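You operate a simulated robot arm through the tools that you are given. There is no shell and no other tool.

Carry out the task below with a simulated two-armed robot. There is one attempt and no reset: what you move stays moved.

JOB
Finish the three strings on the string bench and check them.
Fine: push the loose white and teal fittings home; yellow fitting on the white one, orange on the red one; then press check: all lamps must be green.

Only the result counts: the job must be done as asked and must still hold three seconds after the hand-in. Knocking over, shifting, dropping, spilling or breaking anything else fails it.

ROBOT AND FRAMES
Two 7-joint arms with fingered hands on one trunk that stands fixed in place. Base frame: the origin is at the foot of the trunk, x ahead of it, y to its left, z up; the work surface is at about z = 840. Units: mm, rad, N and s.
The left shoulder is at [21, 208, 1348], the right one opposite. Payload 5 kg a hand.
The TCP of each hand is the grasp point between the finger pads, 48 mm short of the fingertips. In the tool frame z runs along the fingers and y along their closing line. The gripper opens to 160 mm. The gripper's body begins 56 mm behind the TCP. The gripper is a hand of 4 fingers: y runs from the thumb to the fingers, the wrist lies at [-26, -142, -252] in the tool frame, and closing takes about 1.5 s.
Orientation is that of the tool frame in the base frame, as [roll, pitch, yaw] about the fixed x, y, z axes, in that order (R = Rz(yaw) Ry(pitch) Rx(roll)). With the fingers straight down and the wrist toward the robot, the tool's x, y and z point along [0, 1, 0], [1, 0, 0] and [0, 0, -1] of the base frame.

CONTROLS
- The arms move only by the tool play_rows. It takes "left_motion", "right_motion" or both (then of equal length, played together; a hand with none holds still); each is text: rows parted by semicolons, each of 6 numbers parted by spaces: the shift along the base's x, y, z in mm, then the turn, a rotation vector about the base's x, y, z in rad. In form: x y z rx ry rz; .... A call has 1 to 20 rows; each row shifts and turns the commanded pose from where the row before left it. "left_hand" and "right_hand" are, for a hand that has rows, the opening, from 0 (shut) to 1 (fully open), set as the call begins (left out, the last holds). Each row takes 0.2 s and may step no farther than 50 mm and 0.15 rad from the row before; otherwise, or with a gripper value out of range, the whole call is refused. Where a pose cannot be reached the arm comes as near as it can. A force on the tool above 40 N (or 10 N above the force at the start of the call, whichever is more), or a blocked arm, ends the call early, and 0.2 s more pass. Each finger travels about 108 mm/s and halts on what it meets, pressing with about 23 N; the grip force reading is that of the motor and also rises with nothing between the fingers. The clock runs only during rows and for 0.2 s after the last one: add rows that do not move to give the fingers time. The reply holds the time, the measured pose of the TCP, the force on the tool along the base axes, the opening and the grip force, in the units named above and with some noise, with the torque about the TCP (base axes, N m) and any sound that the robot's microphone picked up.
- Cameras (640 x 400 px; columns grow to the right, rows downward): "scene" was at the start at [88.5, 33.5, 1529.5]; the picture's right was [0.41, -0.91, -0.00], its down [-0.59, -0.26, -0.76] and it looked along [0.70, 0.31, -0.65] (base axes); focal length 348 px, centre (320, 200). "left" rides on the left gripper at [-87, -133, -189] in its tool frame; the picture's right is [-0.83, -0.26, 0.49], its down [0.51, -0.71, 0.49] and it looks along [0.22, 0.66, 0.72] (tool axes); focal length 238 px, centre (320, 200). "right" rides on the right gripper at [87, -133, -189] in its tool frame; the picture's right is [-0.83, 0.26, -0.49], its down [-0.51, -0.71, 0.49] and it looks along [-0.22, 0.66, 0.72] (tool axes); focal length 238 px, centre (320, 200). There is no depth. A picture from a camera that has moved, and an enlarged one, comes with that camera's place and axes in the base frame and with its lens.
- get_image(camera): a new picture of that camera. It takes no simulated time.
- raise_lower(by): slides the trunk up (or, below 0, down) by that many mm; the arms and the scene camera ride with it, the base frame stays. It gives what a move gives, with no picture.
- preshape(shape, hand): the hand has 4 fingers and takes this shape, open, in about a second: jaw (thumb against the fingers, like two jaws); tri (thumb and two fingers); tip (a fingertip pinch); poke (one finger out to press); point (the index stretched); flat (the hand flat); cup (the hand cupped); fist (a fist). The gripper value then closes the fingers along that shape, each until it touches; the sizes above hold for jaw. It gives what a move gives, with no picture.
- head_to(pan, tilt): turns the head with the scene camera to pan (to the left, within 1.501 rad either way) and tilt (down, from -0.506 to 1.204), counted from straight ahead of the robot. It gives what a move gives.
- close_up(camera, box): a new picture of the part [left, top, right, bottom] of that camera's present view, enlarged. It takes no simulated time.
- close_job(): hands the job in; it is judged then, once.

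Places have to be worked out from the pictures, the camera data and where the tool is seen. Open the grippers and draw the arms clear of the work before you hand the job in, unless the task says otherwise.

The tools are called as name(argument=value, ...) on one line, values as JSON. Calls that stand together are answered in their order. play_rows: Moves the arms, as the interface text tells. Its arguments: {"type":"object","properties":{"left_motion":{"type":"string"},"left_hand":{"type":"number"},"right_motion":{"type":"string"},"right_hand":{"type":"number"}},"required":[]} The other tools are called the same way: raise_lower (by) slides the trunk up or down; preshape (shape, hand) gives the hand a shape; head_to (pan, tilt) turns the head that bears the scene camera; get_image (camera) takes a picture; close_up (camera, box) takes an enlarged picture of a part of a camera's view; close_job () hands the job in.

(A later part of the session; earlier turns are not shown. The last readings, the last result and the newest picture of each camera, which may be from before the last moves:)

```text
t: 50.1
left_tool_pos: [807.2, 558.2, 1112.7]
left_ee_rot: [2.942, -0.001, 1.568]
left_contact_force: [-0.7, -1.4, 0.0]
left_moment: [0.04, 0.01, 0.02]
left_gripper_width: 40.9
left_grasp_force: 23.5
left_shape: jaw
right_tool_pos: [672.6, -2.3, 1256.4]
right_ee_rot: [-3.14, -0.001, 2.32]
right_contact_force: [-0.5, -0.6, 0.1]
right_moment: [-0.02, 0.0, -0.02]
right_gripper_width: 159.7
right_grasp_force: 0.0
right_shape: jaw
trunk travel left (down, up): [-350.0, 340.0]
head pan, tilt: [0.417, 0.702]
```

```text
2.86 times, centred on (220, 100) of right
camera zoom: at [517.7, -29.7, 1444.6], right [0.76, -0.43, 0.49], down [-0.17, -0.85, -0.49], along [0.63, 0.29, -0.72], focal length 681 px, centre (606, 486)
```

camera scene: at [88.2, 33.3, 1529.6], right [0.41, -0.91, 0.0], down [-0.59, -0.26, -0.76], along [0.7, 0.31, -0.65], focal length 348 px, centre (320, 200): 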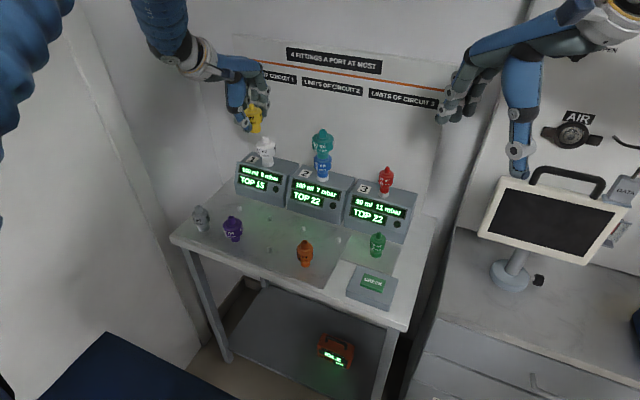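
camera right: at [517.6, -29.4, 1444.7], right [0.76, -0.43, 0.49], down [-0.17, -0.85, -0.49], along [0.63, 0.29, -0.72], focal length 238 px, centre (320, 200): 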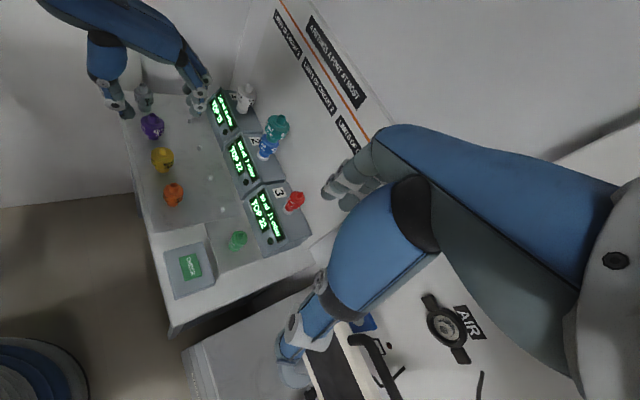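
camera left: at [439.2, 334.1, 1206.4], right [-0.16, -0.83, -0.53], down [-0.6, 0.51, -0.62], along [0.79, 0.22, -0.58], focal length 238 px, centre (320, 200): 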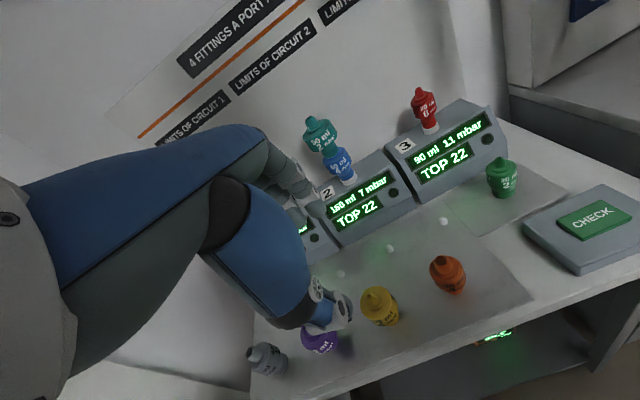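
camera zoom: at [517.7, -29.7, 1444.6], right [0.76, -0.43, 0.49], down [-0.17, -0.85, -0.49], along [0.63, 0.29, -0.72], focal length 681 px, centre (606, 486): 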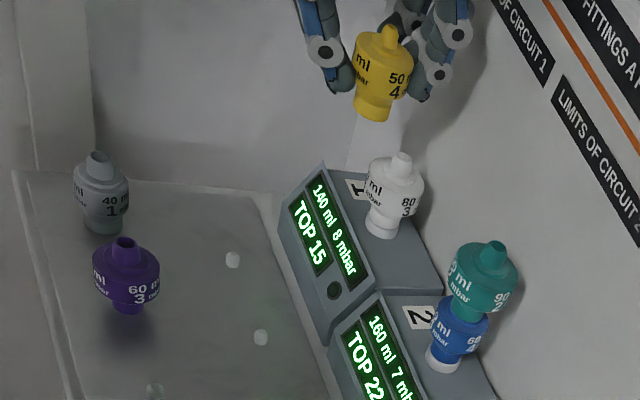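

Triangulated in the same views, white's top is [860,555,999] and yellow's top [809,551,1126], so I need about +50 in x and +5 in y. I make most of that move and re-measure.

play_rows(left_motion="15 2 0 0 0 0; 15 2 0 0 0 0; 15 1 0 0 0 0; 5 0 -8 0 0 0; 0 0 -8 0 0 0; 0 0 0 0 0 0")

close_up(camera="left", box=[240, 180, 420, 310])

close_up(camera="scene", box=[235, 90, 305, 190])

close_up(camera="right", box=[200, 30, 280, 130])

```text
t: 51.0
left_tool_pos: [841.1, 562.9, 1112.0]
left_ee_rot: [2.95, -0.001, 1.569]
left_contact_force: [-48.9, -5.3, 12.0]
left_moment: [0.32, -2.01, 0.49]
left_gripper_width: 37.2
left_grasp_force: 22.9
left_shape: jaw
right_tool_pos: [668.5, -3.7, 1259.3]
right_ee_rot: [3.138, 0.003, 2.321]
right_contact_force: [1.2, 0.3, -0.5]
right_moment: [0.0, 0.11, -0.01]
right_gripper_width: 159.7
right_grasp_force: 0.0
right_shape: jaw
trunk travel left (down, up): [-350.0, 340.0]
head pan, tilt: [0.417, 0.702]
stopped in row 4 (left hand): the force on the tool passed its limit at 49 N (the readings are from after the stop); the commanded pose is now the measured one
```

```text
3.08 times, centred on (330, 245) of left
camera zoom: at [674.4, 476.3, 1269.4], right [-0.16, -0.83, -0.53], down [-0.6, 0.51, -0.62], along [0.78, 0.22, -0.58], focal length 733 px, centre (289, 62)
```

zoom: 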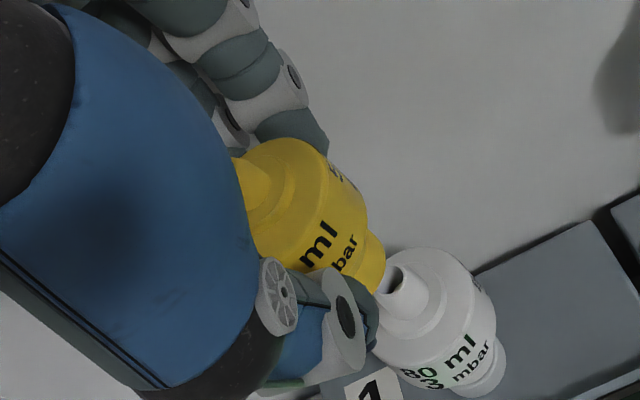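

```text
4.00 times, centred on (270, 140) of scene
camera zoom: at [81.6, 32.5, 1530.2], right [0.41, -0.91, 0.0], down [-0.59, -0.26, -0.77], along [0.7, 0.31, -0.64], focal length 1391 px, centre (520, 440)
```

zoom: 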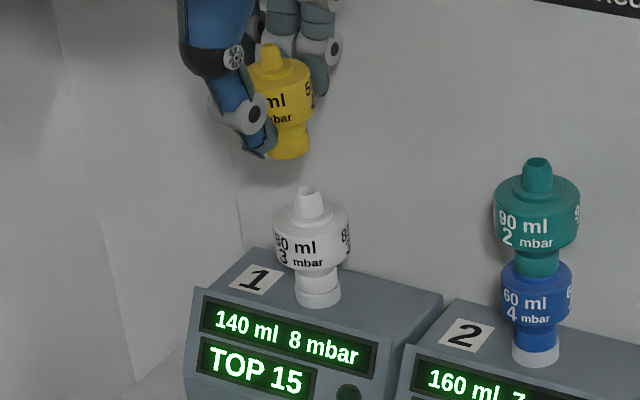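

```text
4.00 times, centred on (240, 80) of right
camera zoom: at [512.4, -30.4, 1446.6], right [0.76, -0.44, 0.49], down [-0.17, -0.85, -0.49], along [0.63, 0.29, -0.72], focal length 953 px, centre (640, 680)
```

zoom: 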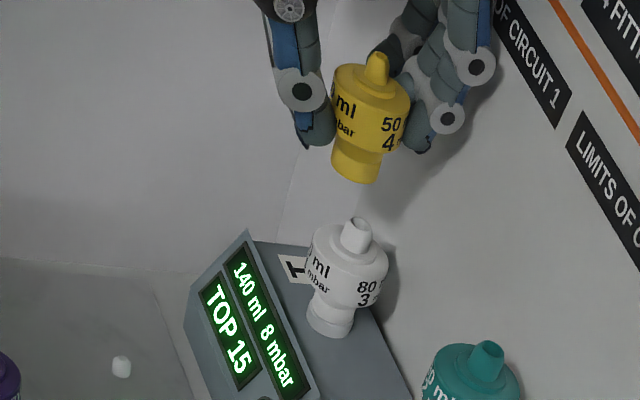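

The knuckle side of the fingers met the board at TCP x≈841 and stopped. I back off at once and check how yellow sits in the hand.

play_rows(left_motion="-5 0 0 0 0 0; -10 -2 5 0 0 0; -15 -1 10 0 0 0; -15 0 10 0 0 0; -15 0 0 0 0 0; 0 0 0 0 0 0; 0 0 0 0 0 0")

close_up(camera="left", box=[240, 180, 420, 310])

close_up(camera="scene", box=[205, 80, 305, 190])

close_up(camera="right", box=[170, 0, 290, 130])

```text
t: 52.5
left_tool_pos: [787.7, 559.1, 1133.8]
left_ee_rot: [2.946, 0.0, 1.568]
left_contact_force: [-1.0, 0.5, -0.5]
left_moment: [0.0, 0.0, 0.02]
left_gripper_width: 40.3
left_grasp_force: 22.9
left_shape: jaw
right_tool_pos: [674.0, -1.6, 1256.7]
right_ee_rot: [3.141, 0.0, 2.319]
right_contact_force: [0.1, 0.5, -0.7]
right_moment: [0.0, -0.03, -0.02]
right_gripper_width: 159.7
right_grasp_force: 0.1
right_shape: jaw
trunk travel left (down, up): [-350.0, 340.0]
head pan, tilt: [0.417, 0.702]
```

```text
3.08 times, centred on (330, 245) of left
camera zoom: at [620.3, 472.1, 1292.2], right [-0.16, -0.83, -0.53], down [-0.6, 0.51, -0.62], along [0.78, 0.22, -0.58], focal length 733 px, centre (289, 62)
```

zoom: 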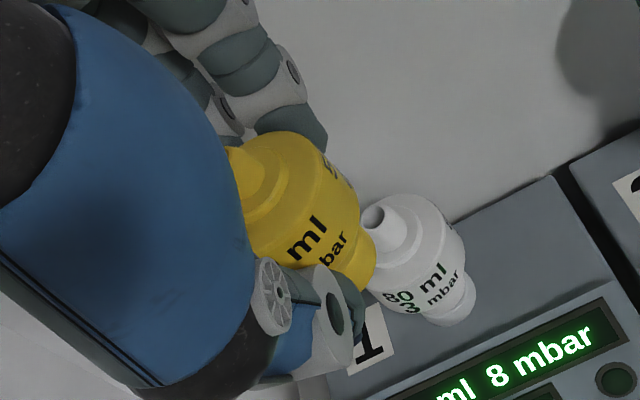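

```text
3.64 times, centred on (255, 135) of scene
camera zoom: at [88.4, 33.7, 1529.6], right [0.41, -0.91, 0.0], down [-0.59, -0.26, -0.76], along [0.7, 0.31, -0.65], focal length 1265 px, centre (556, 436)
```

zoom: 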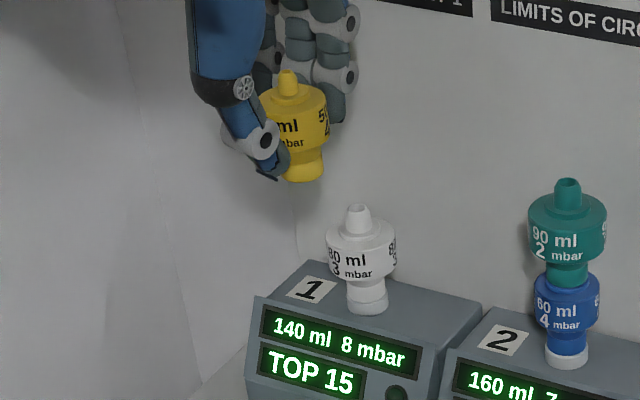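

```text
3.08 times, centred on (230, 65) of right
camera zoom: at [517.9, -29.4, 1444.6], right [0.76, -0.43, 0.49], down [-0.17, -0.85, -0.49], along [0.63, 0.29, -0.72], focal length 733 px, centre (597, 615)
```

zoom: 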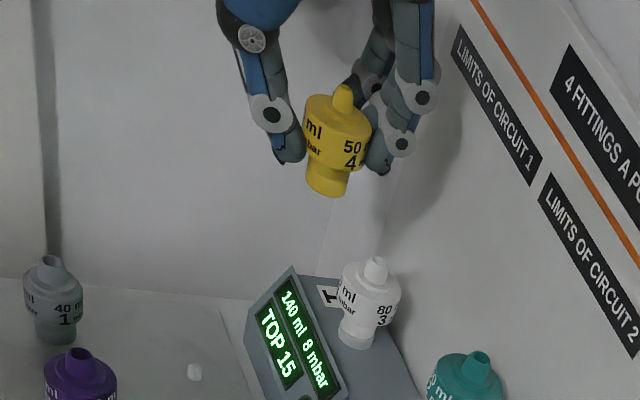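

Yellow is still upright and held. I now try yawing the hand left in place, so the fingers no longer lie between yellow and the board; first 0.7 rad.

play_rows(left_motion="0 0 2 0 0 0.14; 0 0 2 0 0 0.14; 0 0 2 0 0 0.14; 0 0 2 0 0 0.14; 0 0 2 0 0 0.14; 0 0 0 0 0 0")

get_image(camera="scene")

get_image(camera="right")

```text
t: 54.0
left_tool_pos: [789.5, 559.6, 1142.6]
left_ee_rot: [2.945, 0.0, 2.268]
left_contact_force: [0.2, 0.3, -0.9]
left_moment: [-0.01, -0.02, -0.04]
left_gripper_width: 40.0
left_grasp_force: 22.5
left_shape: jaw
right_tool_pos: [673.7, -2.4, 1255.5]
right_ee_rot: [-3.141, 0.0, 2.321]
right_contact_force: [0.0, 0.3, -0.4]
right_moment: [-0.05, -0.01, 0.0]
right_gripper_width: 159.7
right_grasp_force: 0.0
right_shape: jaw
trunk travel left (down, up): [-350.0, 340.0]
head pan, tilt: [0.417, 0.702]
```

```text
taken
camera scene: at [88.6, 33.8, 1529.6], right [0.41, -0.91, 0.0], down [-0.59, -0.26, -0.76], along [0.7, 0.31, -0.65], focal length 348 px, centre (320, 200)
```

scene: 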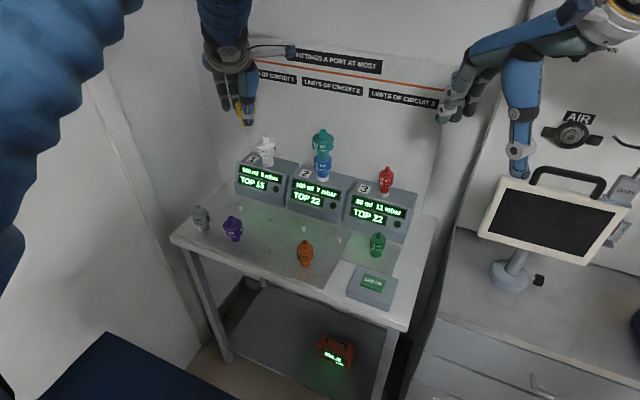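

```text
taken
camera right: at [518.0, -29.4, 1444.5], right [0.76, -0.43, 0.49], down [-0.17, -0.85, -0.49], along [0.63, 0.29, -0.72], focal length 238 px, centre (320, 200)
```

right: 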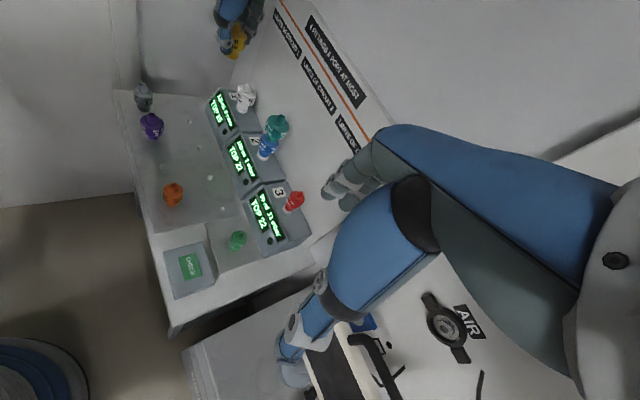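

That works without strain. The camera housing on the hand's index side would near the board at 90°, so I choose about 70° yaw: another 0.52 rad.

play_rows(left_motion="0 0 0 0 0 0.13; 0 0 0 0 0 0.13; 0 0 0 0 0 0.13; 0 0 0 0 0 0.13; 0 0 0 0 0 0")

get_image(camera="left")

close_up(camera="scene", box=[190, 40, 330, 190])

close_up(camera="right", box=[170, 0, 330, 130])

```text
t: 55.1
left_tool_pos: [788.4, 559.3, 1142.6]
left_ee_rot: [2.945, -0.001, 2.79]
left_contact_force: [-0.1, -0.9, 0.1]
left_moment: [0.02, 0.03, -0.01]
left_gripper_width: 40.0
left_grasp_force: 23.1
left_shape: jaw
right_tool_pos: [673.4, -3.8, 1256.2]
right_ee_rot: [3.141, 0.001, 2.321]
right_contact_force: [-0.2, 0.3, -0.7]
right_moment: [0.0, -0.01, 0.02]
right_gripper_width: 159.8
right_grasp_force: 0.1
right_shape: jaw
trunk travel left (down, up): [-350.0, 340.0]
head pan, tilt: [0.417, 0.702]
```

```text
taken
camera left: at [812.0, 371.7, 1302.2], right [0.73, -0.44, -0.53], down [-0.68, -0.39, -0.62], along [0.07, 0.81, -0.58], focal length 238 px, centre (320, 200)
```

left: 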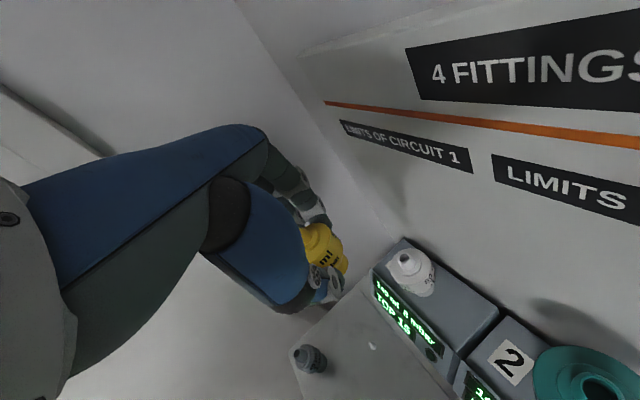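

```text
2.67 times, centred on (260, 115) of scene
camera zoom: at [88.2, 33.2, 1529.6], right [0.41, -0.91, 0.0], down [-0.59, -0.26, -0.76], along [0.7, 0.31, -0.65], focal length 927 px, centre (480, 427)
```

zoom: 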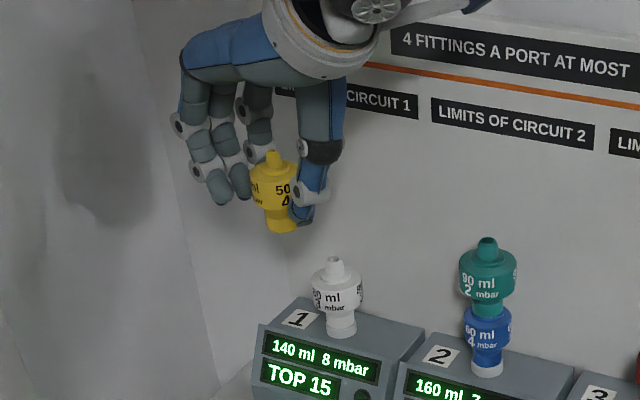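

```text
3.08 times, centred on (250, 65) of right
camera zoom: at [517.7, -30.0, 1444.7], right [0.76, -0.43, 0.49], down [-0.17, -0.85, -0.49], along [0.63, 0.29, -0.72], focal length 733 px, centre (535, 615)
```

zoom: 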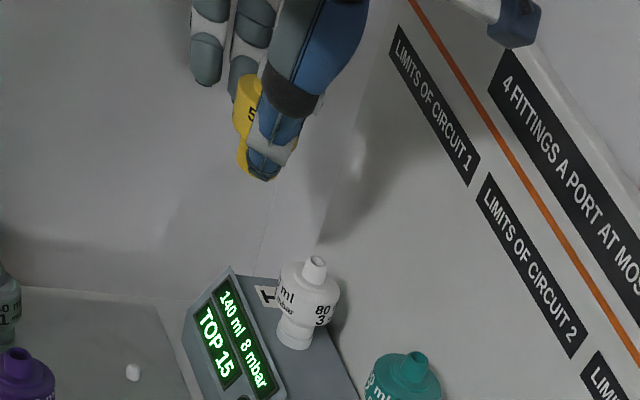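

The hand now holds yellow with fingers to the left and thumb to the right, clear of the board. I move forward toward the port in steps with yellow still well above white.

play_rows(left_motion="12 0 0 0 0 0; 12 0 0 0 0 0; 12 0 0 0 0 0; 12 0 0 0 0 0; 8 0 0 0 0 0; 0 0 0 0 0 0")

close_up(camera="left", box=[260, 170, 460, 310])

close_up(camera="scene", box=[210, 60, 310, 180])

close_up(camera="right", box=[190, 0, 310, 130])

```text
t: 56.5
left_tool_pos: [845.4, 559.9, 1143.5]
left_ee_rot: [2.947, 0.0, 2.786]
left_contact_force: [0.1, -0.3, -0.9]
left_moment: [-0.02, 0.01, 0.03]
left_gripper_width: 40.4
left_grasp_force: 22.8
left_shape: jaw
right_tool_pos: [673.7, -2.9, 1256.1]
right_ee_rot: [-3.14, 0.001, 2.32]
right_contact_force: [-0.5, -0.3, -0.1]
right_moment: [0.01, 0.0, 0.01]
right_gripper_width: 159.8
right_grasp_force: 0.1
right_shape: jaw
trunk travel left (down, up): [-350.0, 340.0]
head pan, tilt: [0.417, 0.702]
```

```text
2.86 times, centred on (360, 240) of left
camera zoom: at [868.0, 372.2, 1301.8], right [0.73, -0.44, -0.53], down [-0.68, -0.39, -0.62], along [0.07, 0.81, -0.58], focal length 681 px, centre (206, 86)
```

zoom: 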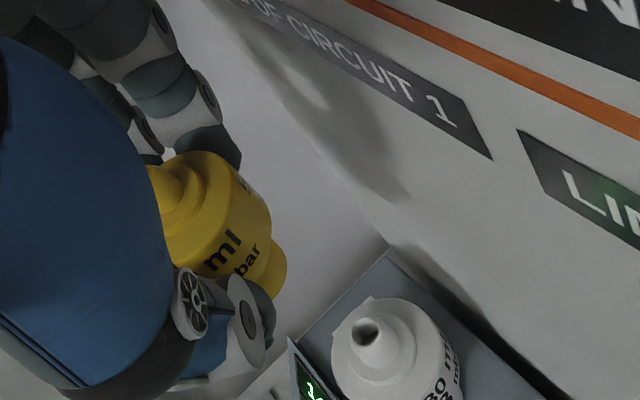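

```text
3.33 times, centred on (260, 120) of scene
camera zoom: at [88.6, 33.4, 1529.6], right [0.41, -0.91, 0.0], down [-0.59, -0.26, -0.76], along [0.7, 0.31, -0.65], focal length 1159 px, centre (520, 467)
```

zoom: 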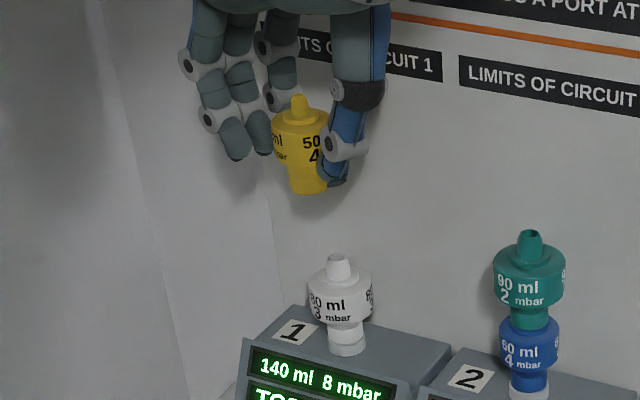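

```text
3.08 times, centred on (250, 65) of right
camera zoom: at [518.0, -29.9, 1444.5], right [0.76, -0.43, 0.49], down [-0.17, -0.85, -0.49], along [0.63, 0.29, -0.72], focal length 733 px, centre (535, 615)
```

zoom: 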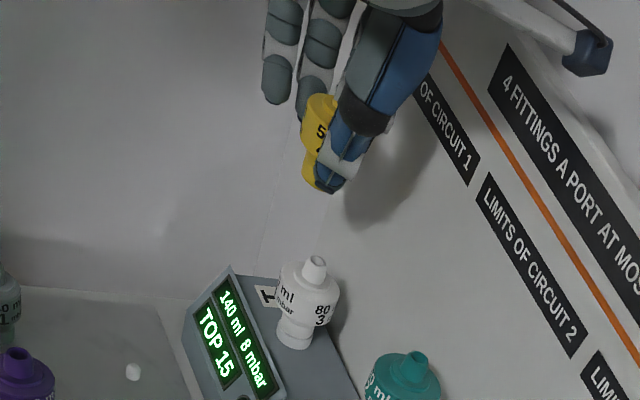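

Alignment estimates differ by several millimetres between views, so I take tighter close-ups of yellow and white from all three cameras.

close_up(camera="scene", box=[275, 80, 335, 125])

close_up(camera="scene", box=[280, 80, 330, 170])

close_up(camera="right", box=[220, 20, 280, 120])

close_up(camera="left", box=[300, 210, 420, 310])

```text
8.89 times, centred on (305, 102) of scene
camera zoom: at [88.6, 33.4, 1529.6], right [0.41, -0.91, 0.0], down [-0.59, -0.26, -0.76], along [0.7, 0.31, -0.65], focal length 3091 px, centre (453, 1067)
```

zoom: 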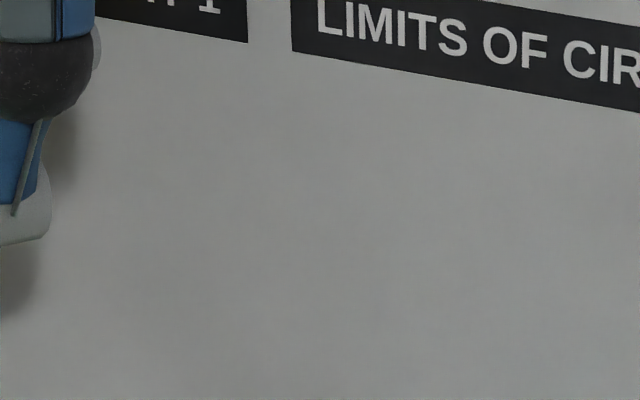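

```text
4.44 times, centred on (305, 125) of scene
camera zoom: at [88.6, 33.4, 1529.6], right [0.41, -0.91, 0.0], down [-0.59, -0.26, -0.76], along [0.7, 0.31, -0.65], focal length 1546 px, centre (387, 533)
```

zoom: 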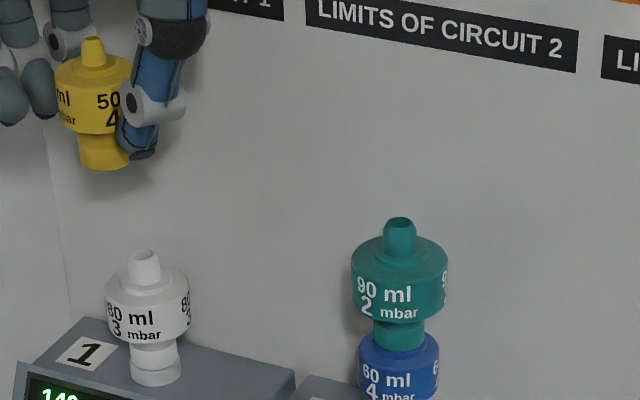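

```text
4.00 times, centred on (250, 70) of right
camera zoom: at [518.0, -29.9, 1444.5], right [0.76, -0.43, 0.49], down [-0.17, -0.85, -0.49], along [0.63, 0.29, -0.72], focal length 953 px, centre (600, 720)
```

zoom: 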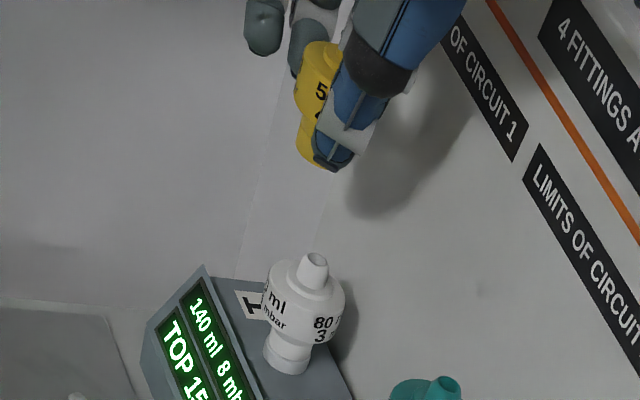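

```text
4.00 times, centred on (360, 260) of left
camera zoom: at [868.0, 372.2, 1301.8], right [0.73, -0.44, -0.53], down [-0.68, -0.39, -0.62], along [0.07, 0.81, -0.58], focal length 953 px, centre (160, -40)
```

zoom: 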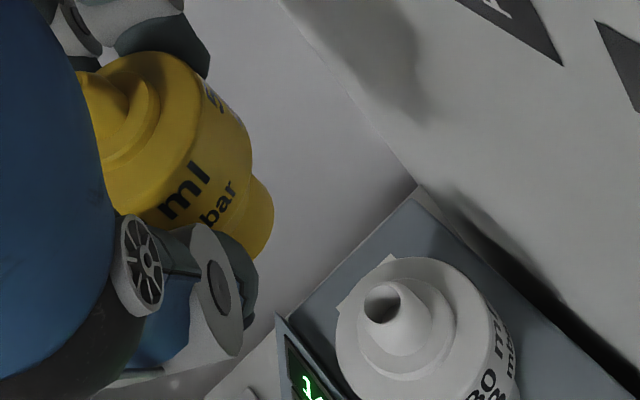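

Combining the three views, yellow needs about +18 mm in x and −10 mm in y to be over white. I go there gently in two stages, watching the force for any board contact.

play_rows(left_motion="3 -3 0 0 0 0; 3 -3 0 0 0 0; 3 -3 0 0 0 0; 3 -1 0 0 0 0; 0 0 0 0 0 0")

play_rows(left_motion="2 0 0 0 0 0; 2 0 0 0 0 0; 0 0 0 0 0 0")

close_up(camera="scene", box=[230, 80, 310, 170])

close_up(camera="right", box=[220, 0, 300, 100])

close_up(camera="left", box=[300, 190, 420, 290])

```text
t: 57.8
left_tool_pos: [857.6, 549.5, 1143.5]
left_ee_rot: [2.947, 0.001, 2.787]
left_contact_force: [-0.9, 0.1, -0.6]
left_moment: [-0.01, 0.01, -0.01]
left_gripper_width: 39.9
left_grasp_force: 23.0
left_shape: jaw
right_tool_pos: [673.8, -3.2, 1256.0]
right_ee_rot: [3.141, 0.002, 2.32]
right_contact_force: [-1.2, 0.4, 0.4]
right_moment: [0.03, 0.03, 0.02]
right_gripper_width: 159.6
right_grasp_force: 0.1
right_shape: jaw
trunk travel left (down, up): [-350.0, 340.0]
head pan, tilt: [0.417, 0.702]
```

```text
t: 58.5
left_tool_pos: [860.9, 549.8, 1142.7]
left_ee_rot: [2.945, 0.002, 2.786]
left_contact_force: [-0.3, 0.0, -0.3]
left_moment: [-0.01, 0.04, 0.02]
left_gripper_width: 39.9
left_grasp_force: 22.9
left_shape: jaw
right_tool_pos: [672.7, -3.0, 1255.9]
right_ee_rot: [-3.14, 0.001, 2.32]
right_contact_force: [-1.0, 1.2, 0.5]
right_moment: [0.02, -0.05, -0.01]
right_gripper_width: 159.9
right_grasp_force: 0.0
right_shape: jaw
trunk travel left (down, up): [-350.0, 340.0]
head pan, tilt: [0.417, 0.702]
```

```text
4.44 times, centred on (270, 125) of scene
camera zoom: at [88.7, 33.3, 1529.6], right [0.41, -0.91, 0.0], down [-0.59, -0.26, -0.76], along [0.7, 0.31, -0.65], focal length 1546 px, centre (542, 533)
```

zoom: 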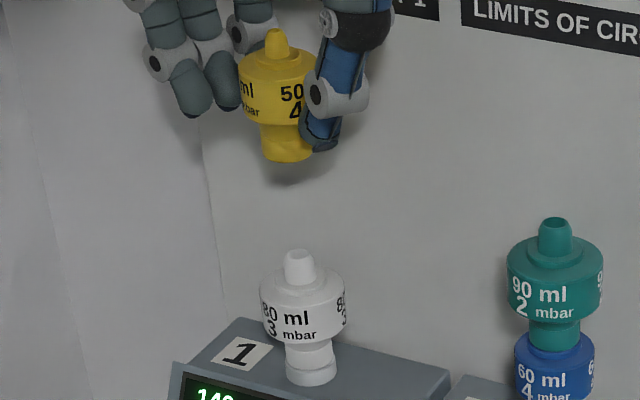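

```text
4.00 times, centred on (260, 50) of right
camera zoom: at [518.1, -29.9, 1444.5], right [0.76, -0.43, 0.49], down [-0.17, -0.85, -0.49], along [0.63, 0.29, -0.72], focal length 953 px, centre (560, 800)
```

zoom: 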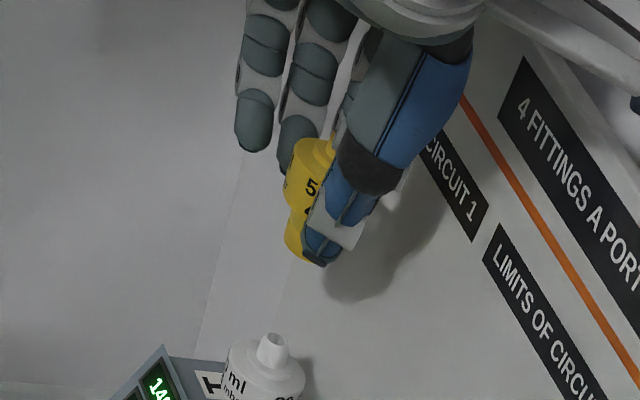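

```text
4.00 times, centred on (360, 240) of left
camera zoom: at [884.4, 362.1, 1301.9], right [0.73, -0.44, -0.53], down [-0.68, -0.39, -0.62], along [0.07, 0.81, -0.58], focal length 953 px, centre (160, 40)
```

zoom: 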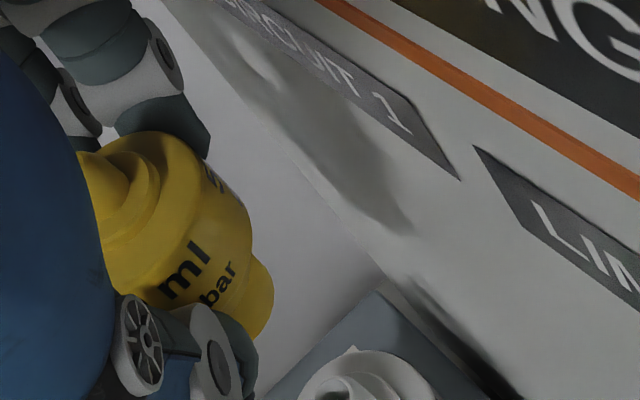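

No contact with the board and yellow lines up over white to within a couple of millimetres in both side views. I lower it until its base is just above white's top and re-check.

play_rows(left_motion="0 0 -10 0 0 0; 0 0 -10 0 0 0; 0 0 -10 0 0 0; 0 0 -10 0 0 0; 0 0 -10 0 0 0; 0 0 -5 0 0 0; 0 0 0 0 0 0")

close_up(camera="scene", box=[230, 90, 310, 170])

close_up(camera="right", box=[205, 20, 285, 120])

close_up(camera="left", box=[300, 200, 420, 300])

```text
t: 60.1
left_tool_pos: [861.4, 547.8, 1087.8]
left_ee_rot: [2.945, 0.0, 2.787]
left_contact_force: [0.3, 0.0, -1.2]
left_moment: [-0.01, -0.04, -0.04]
left_gripper_width: 39.7
left_grasp_force: 23.3
left_shape: jaw
right_tool_pos: [673.7, -3.1, 1255.3]
right_ee_rot: [-3.141, 0.001, 2.32]
right_contact_force: [0.4, 0.1, -0.3]
right_moment: [0.0, 0.02, 0.01]
right_gripper_width: 159.8
right_grasp_force: 0.2
right_shape: jaw
trunk travel left (down, up): [-350.0, 340.0]
head pan, tilt: [0.417, 0.702]
```

```text
5.00 times, centred on (270, 130) of scene
camera zoom: at [88.7, 33.4, 1529.6], right [0.41, -0.91, 0.0], down [-0.59, -0.26, -0.76], along [0.7, 0.31, -0.65], focal length 1739 px, centre (570, 550)
```

zoom: 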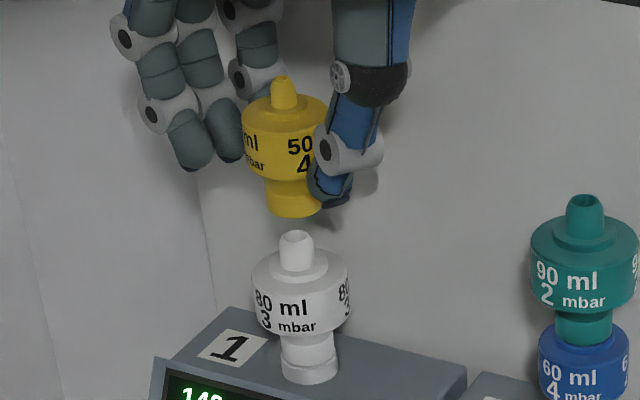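

```text
4.00 times, centred on (245, 70) of right
camera zoom: at [518.2, -29.9, 1444.5], right [0.76, -0.43, 0.49], down [-0.17, -0.85, -0.49], along [0.63, 0.29, -0.72], focal length 953 px, centre (620, 720)
```

zoom: 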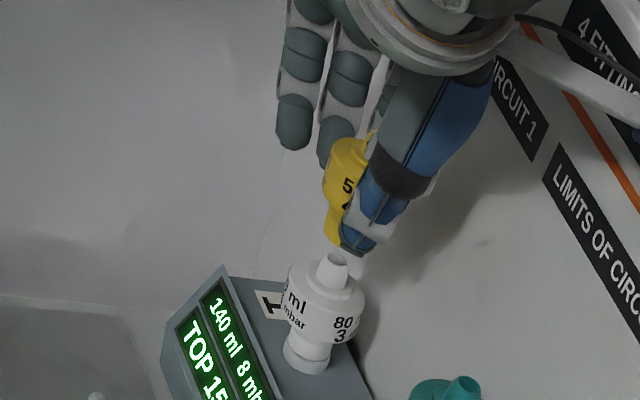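

```text
4.00 times, centred on (360, 250) of left
camera zoom: at [884.6, 361.5, 1247.5], right [0.73, -0.44, -0.53], down [-0.68, -0.39, -0.62], along [0.07, 0.81, -0.58], focal length 953 px, centre (160, 0)
```

zoom: 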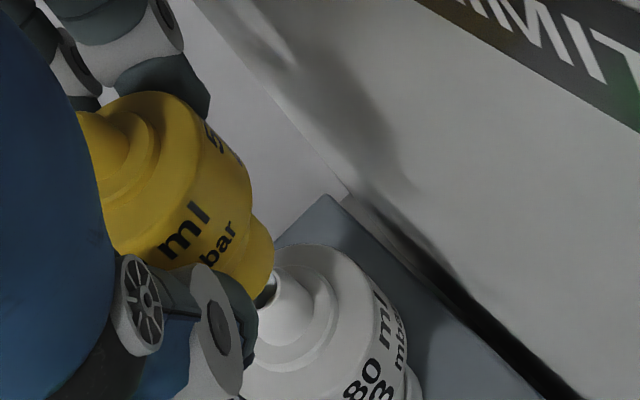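

Body-to-body comparison in scene and right views shows yellow over white within about 2 mm. I lower slowly through the point where white's cone should enter yellow's socket.

play_rows(left_motion="1 1 -3 0 0 0; 0 0 -3 0 0 0; 0 0 -2 0 0 0; 0 0 -2 0 0 0; 0 0 -2 0 0 0; 0 0 -2 0 0 0; 0 0 -2 0 0 0; 0 0 -2 0 0 0; 0 0 0 0 0 0")

close_up(camera="scene", box=[230, 90, 310, 170])

close_up(camera="right", box=[205, 20, 285, 120])

close_up(camera="left", box=[300, 200, 420, 300])

```text
t: 62.1
left_tool_pos: [862.2, 549.7, 1070.9]
left_ee_rot: [2.945, 0.001, 2.788]
left_contact_force: [-0.3, -0.1, -0.8]
left_moment: [0.01, 0.02, 0.0]
left_gripper_width: 40.3
left_grasp_force: 23.0
left_shape: jaw
right_tool_pos: [673.1, -3.9, 1256.3]
right_ee_rot: [-3.141, 0.001, 2.321]
right_contact_force: [0.0, 0.3, -0.3]
right_moment: [0.02, -0.02, 0.0]
right_gripper_width: 159.6
right_grasp_force: 0.1
right_shape: jaw
trunk travel left (down, up): [-350.0, 340.0]
head pan, tilt: [0.417, 0.702]
```

```text
5.00 times, centred on (270, 130) of scene
camera zoom: at [88.7, 33.4, 1529.6], right [0.41, -0.91, 0.0], down [-0.59, -0.26, -0.76], along [0.7, 0.31, -0.65], focal length 1739 px, centre (570, 550)
```

zoom: 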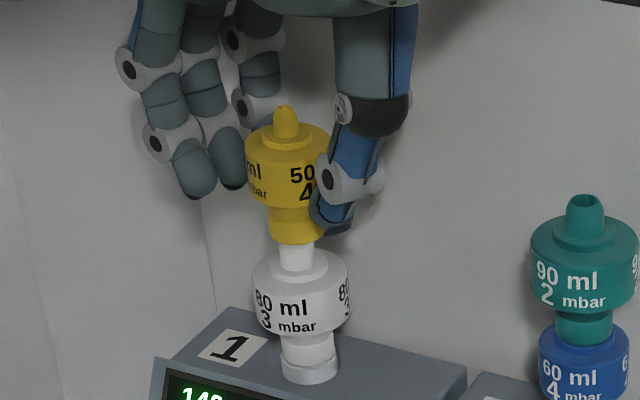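

```text
4.00 times, centred on (245, 70) of right
camera zoom: at [518.1, -29.8, 1444.5], right [0.76, -0.43, 0.49], down [-0.17, -0.85, -0.49], along [0.63, 0.29, -0.72], focal length 953 px, centre (620, 720)
```

zoom: 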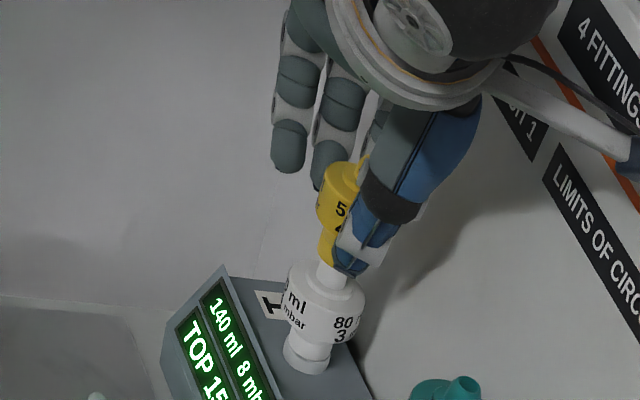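

```text
4.00 times, centred on (360, 250) of left
camera zoom: at [885.5, 362.6, 1229.0], right [0.73, -0.44, -0.53], down [-0.68, -0.39, -0.62], along [0.07, 0.81, -0.58], focal length 953 px, centre (160, 0)
```

zoom: 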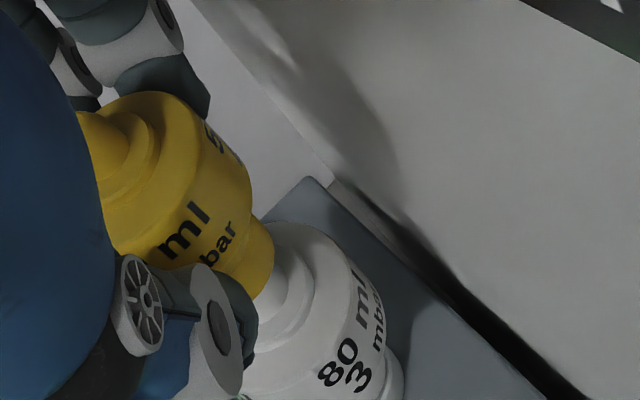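

Still no force and the cone looks centred in the scene view. I go down another 6 mm carefully.

play_rows(left_motion="0 0 -1.5 0 0 0; 0 0 -1.5 0 0 0; 0 0 -1.5 0 0 0; 0 0 -1.5 0 0 0; 0 0 0 0 0 0")

close_up(camera="scene", box=[245, 105, 295, 155])

close_up(camera="right", box=[220, 55, 270, 110])

close_up(camera="left", box=[300, 200, 420, 300])

```text
t: 63.4
left_tool_pos: [862.0, 550.6, 1063.1]
left_ee_rot: [2.945, -0.001, 2.787]
left_contact_force: [0.6, -0.6, -0.9]
left_moment: [-0.01, -0.03, 0.01]
left_gripper_width: 40.1
left_grasp_force: 23.0
left_shape: jaw
right_tool_pos: [673.7, -3.7, 1256.7]
right_ee_rot: [-3.141, -0.001, 2.32]
right_contact_force: [0.7, 0.0, 0.0]
right_moment: [0.02, 0.01, -0.01]
right_gripper_width: 159.7
right_grasp_force: 0.1
right_shape: jaw
trunk travel left (down, up): [-350.0, 340.0]
head pan, tilt: [0.417, 0.702]
```

```text
8.00 times, centred on (270, 130) of scene
camera zoom: at [88.7, 33.4, 1529.6], right [0.41, -0.91, 0.0], down [-0.59, -0.26, -0.76], along [0.7, 0.31, -0.65], focal length 2782 px, centre (720, 760)
```

zoom: 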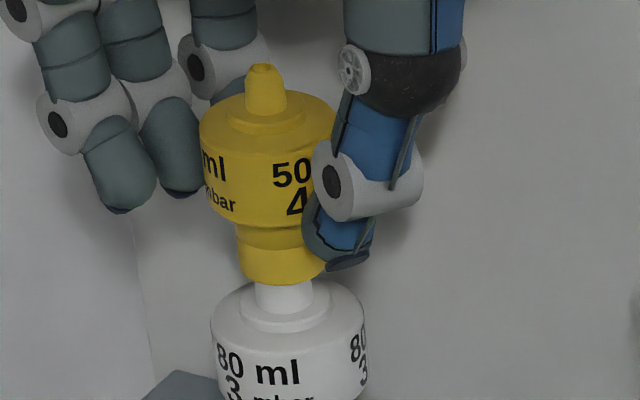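

```text
7.27 times, centred on (245, 82) of right
camera zoom: at [518.1, -29.9, 1444.5], right [0.76, -0.43, 0.49], down [-0.17, -0.85, -0.49], along [0.63, 0.29, -0.72], focal length 1734 px, centre (866, 1054)
```

zoom: 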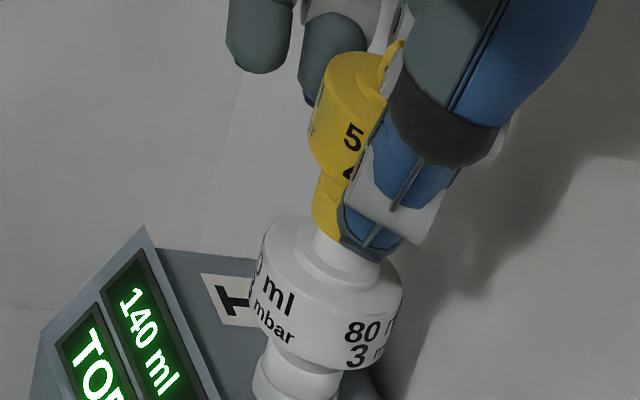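

```text
4.00 times, centred on (360, 250) of left
camera zoom: at [885.7, 363.5, 1222.9], right [0.73, -0.44, -0.53], down [-0.68, -0.39, -0.62], along [0.07, 0.81, -0.58], focal length 953 px, centre (160, 0)
```

zoom: 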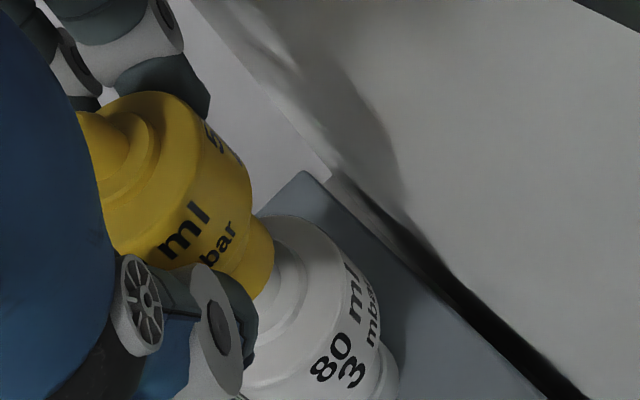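

Still no reaction. I zoom tighter on the joint from the left and right cameras to see whether the cone is really inside the socket.

close_up(camera="left", box=[345, 240, 395, 290])

close_up(camera="right", box=[232, 72, 262, 98])

close_up(camera="scene", box=[268, 128, 298, 152])

close_up(camera="scene", box=[250, 120, 290, 150])

```text
8.00 times, centred on (370, 265) of left
camera zoom: at [885.7, 363.5, 1222.9], right [0.73, -0.44, -0.53], down [-0.68, -0.39, -0.62], along [0.07, 0.81, -0.58], focal length 1907 px, centre (-80, -320)
```

zoom: 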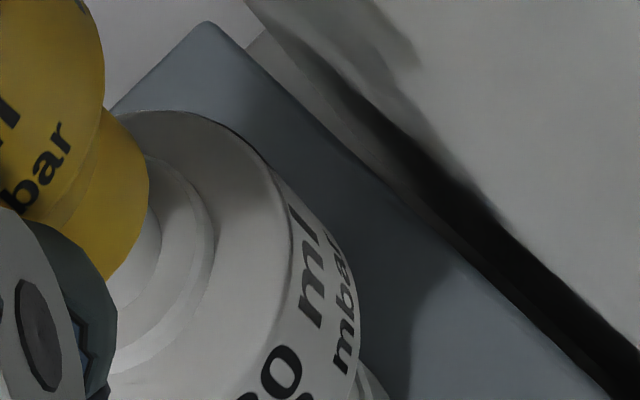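

```text
15.38 times, centred on (247, 85) of right
camera zoom: at [518.1, -29.9, 1444.5], right [0.76, -0.43, 0.49], down [-0.17, -0.85, -0.49], along [0.63, 0.29, -0.72], focal length 3667 px, centre (1443, 1969)
```

zoom: 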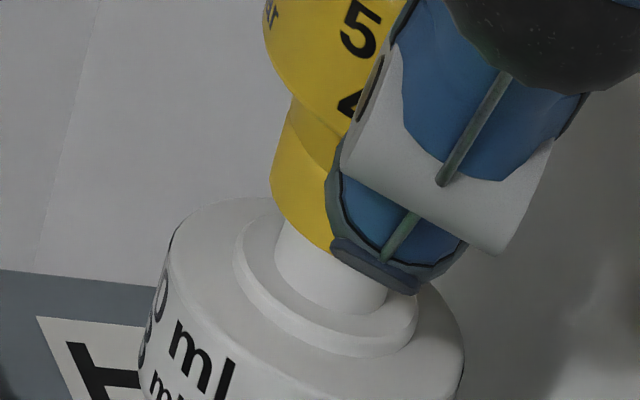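

```text
16.00 times, centred on (283, 140) of scene
camera zoom: at [88.7, 33.4, 1529.6], right [0.41, -0.91, 0.0], down [-0.59, -0.26, -0.76], along [0.7, 0.31, -0.65], focal length 5564 px, centre (912, 1160)
```

zoom: 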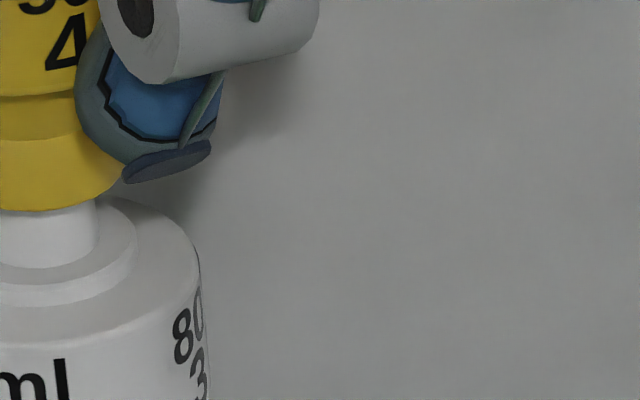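

```text
13.33 times, centred on (270, 135) of scene
camera zoom: at [88.7, 33.4, 1529.6], right [0.41, -0.91, 0.0], down [-0.59, -0.26, -0.76], along [0.7, 0.31, -0.65], focal length 4637 px, centre (987, 1067)
```

zoom: 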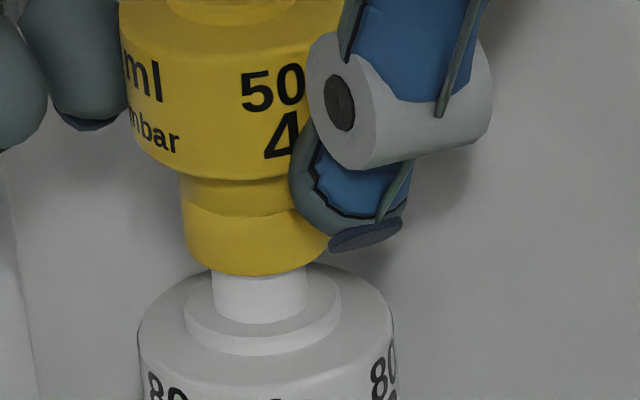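

At high zoom the cone is concentric with yellow's socket in both views (within ~1 mm). I keep lowering until resistance builds.

play_rows(left_motion="0 0 -1.5 0 0 0; 0 0 -1.5 0 0 0; 0 0 -1.5 0 0 0; 0 0 -1.5 0 0 0; 0 0 -1 0 0 0; 0 0 -1 0 0 0; 0 0 -1 0 0 0; 0 0 -1 0 0 0; 0 0 0 0 0 0")

close_up(camera="scene", box=[250, 105, 300, 150])

close_up(camera="right", box=[225, 60, 270, 100])

```text
t: 65.3
left_tool_pos: [861.7, 550.0, 1054.3]
left_ee_rot: [2.947, 0.0, 2.789]
left_contact_force: [0.0, 0.3, 0.9]
left_moment: [0.0, 0.04, 0.0]
left_gripper_width: 40.2
left_grasp_force: 22.7
left_shape: jaw
right_tool_pos: [673.8, -2.7, 1256.2]
right_ee_rot: [3.141, 0.0, 2.319]
right_contact_force: [0.2, 0.0, 0.5]
right_moment: [-0.01, 0.01, -0.01]
right_gripper_width: 159.5
right_grasp_force: 0.0
right_shape: jaw
trunk travel left (down, up): [-350.0, 340.0]
head pan, tilt: [0.417, 0.702]
```

```text
8.89 times, centred on (275, 128) of scene
camera zoom: at [88.7, 33.4, 1529.6], right [0.41, -0.91, 0.0], down [-0.59, -0.26, -0.76], along [0.7, 0.31, -0.65], focal length 3091 px, centre (720, 844)
```

zoom: 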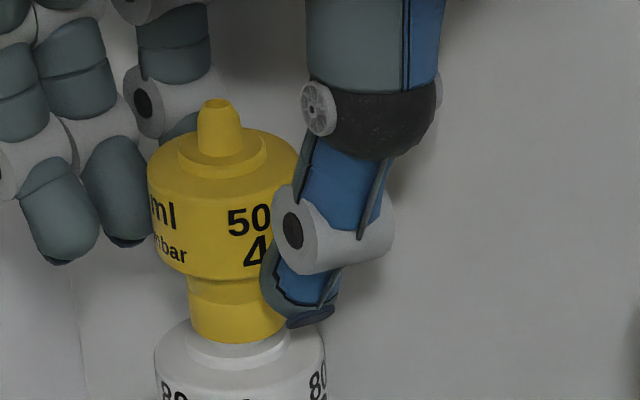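

```text
10.00 times, centred on (248, 80) of right
camera zoom: at [518.1, -29.8, 1444.5], right [0.76, -0.43, 0.49], down [-0.17, -0.85, -0.49], along [0.63, 0.29, -0.72], focal length 2384 px, centre (1045, 1400)
```

zoom: 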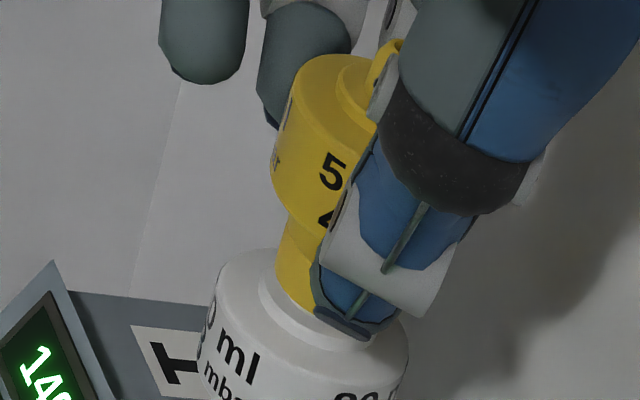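

Yellow is almost on white's shoulder. I continue down gently until I feel it bottom out.

play_rows(left_motion="0 0 -1 0 0 0; 0 0 -1 0 0 0; 0 0 -1 0 0 0; 0 0 -1 0 0 0; 0 0 -1 0 0 0; 0 0 0 0 0 0")

close_up(camera="scene", box=[250, 105, 300, 150])

close_up(camera="right", box=[225, 60, 270, 100])

```text
t: 66.8
left_tool_pos: [863.6, 551.0, 1049.2]
left_ee_rot: [2.946, 0.0, 2.788]
left_contact_force: [0.3, -1.2, 2.5]
left_moment: [-0.03, 0.0, -0.02]
left_gripper_width: 40.5
left_grasp_force: 22.7
left_shape: jaw
right_tool_pos: [672.9, -4.2, 1256.8]
right_ee_rot: [3.141, 0.0, 2.319]
right_contact_force: [-1.0, 0.0, 0.3]
right_moment: [0.0, 0.0, 0.03]
right_gripper_width: 159.7
right_grasp_force: 0.1
right_shape: jaw
trunk travel left (down, up): [-350.0, 340.0]
head pan, tilt: [0.417, 0.702]
```

```text
8.89 times, centred on (275, 128) of scene
camera zoom: at [88.4, 33.2, 1529.6], right [0.41, -0.91, 0.0], down [-0.59, -0.26, -0.76], along [0.7, 0.31, -0.65], focal length 3091 px, centre (720, 844)
```

zoom: 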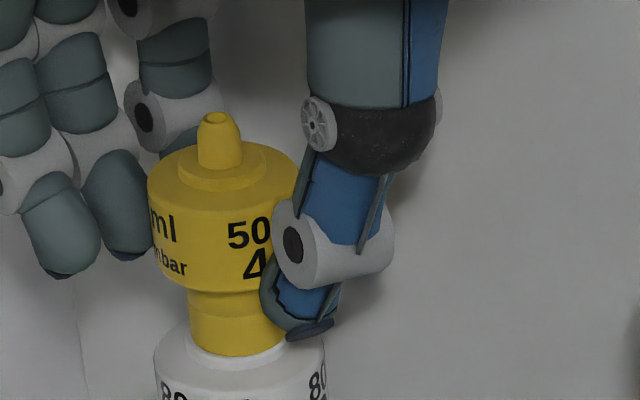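

```text
10.00 times, centred on (248, 80) of right
camera zoom: at [517.9, -30.0, 1444.6], right [0.76, -0.44, 0.49], down [-0.17, -0.85, -0.49], along [0.63, 0.29, -0.72], focal length 2384 px, centre (1045, 1400)
```

zoom: 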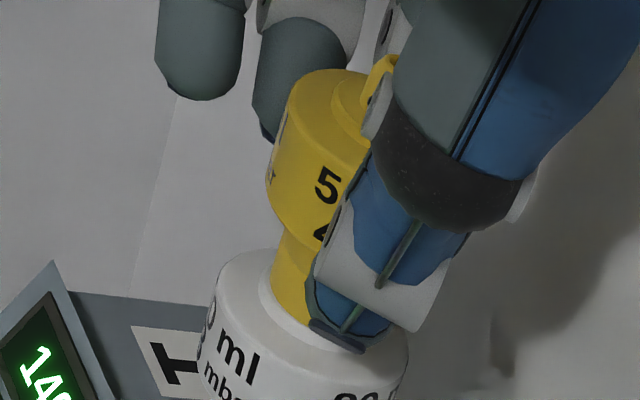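

Yellow moved down another 5 mm with only ~2.5 N. I continue pressing while watching force.

play_rows(left_motion="0 0 -1 0 0 0; 0 0 -1 0 0 0; 0 0 -1 0 0 0; 0 0 -1 0 0 0; 0 0 0 0 0 0")

close_up(camera="scene", box=[250, 105, 300, 150])

close_up(camera="right", box=[225, 60, 270, 100])

```text
t: 68.0
left_tool_pos: [860.1, 550.4, 1046.3]
left_ee_rot: [2.944, 0.003, 2.787]
left_contact_force: [3.0, 2.5, 19.7]
left_moment: [0.26, -0.13, -0.06]
left_gripper_width: 42.2
left_grasp_force: 22.8
left_shape: jaw
right_tool_pos: [672.7, -4.0, 1257.1]
right_ee_rot: [3.141, 0.0, 2.32]
right_contact_force: [-0.2, 0.2, 0.1]
right_moment: [0.0, -0.01, -0.01]
right_gripper_width: 159.8
right_grasp_force: 0.1
right_shape: jaw
trunk travel left (down, up): [-350.0, 340.0]
head pan, tilt: [0.417, 0.702]
```

```text
8.89 times, centred on (275, 128) of scene
camera zoom: at [87.2, 32.6, 1529.8], right [0.41, -0.91, 0.0], down [-0.59, -0.26, -0.76], along [0.7, 0.31, -0.64], focal length 3091 px, centre (720, 844)
```

zoom: 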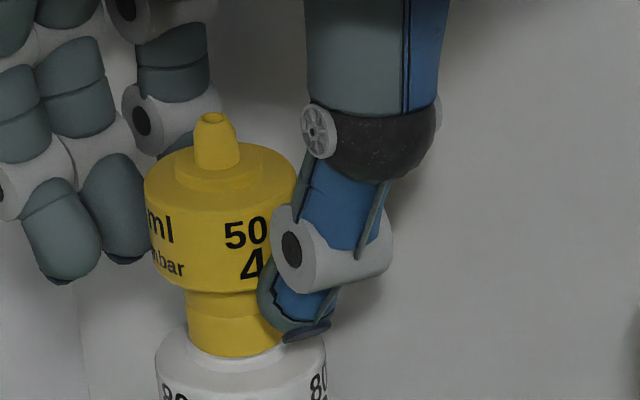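

```text
10.00 times, centred on (248, 80) of right
camera zoom: at [516.7, -30.5, 1445.1], right [0.76, -0.44, 0.49], down [-0.17, -0.85, -0.49], along [0.63, 0.29, -0.72], focal length 2384 px, centre (1045, 1400)
```

zoom: 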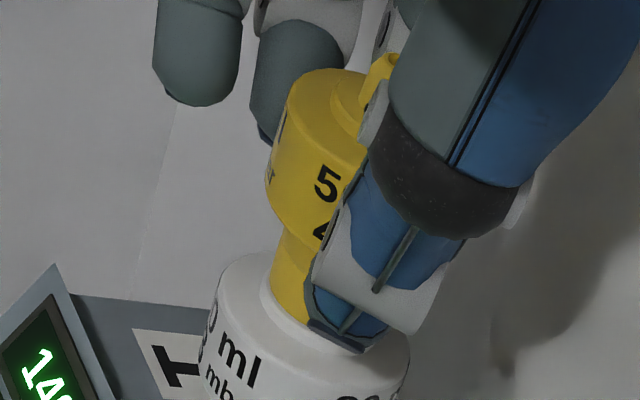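

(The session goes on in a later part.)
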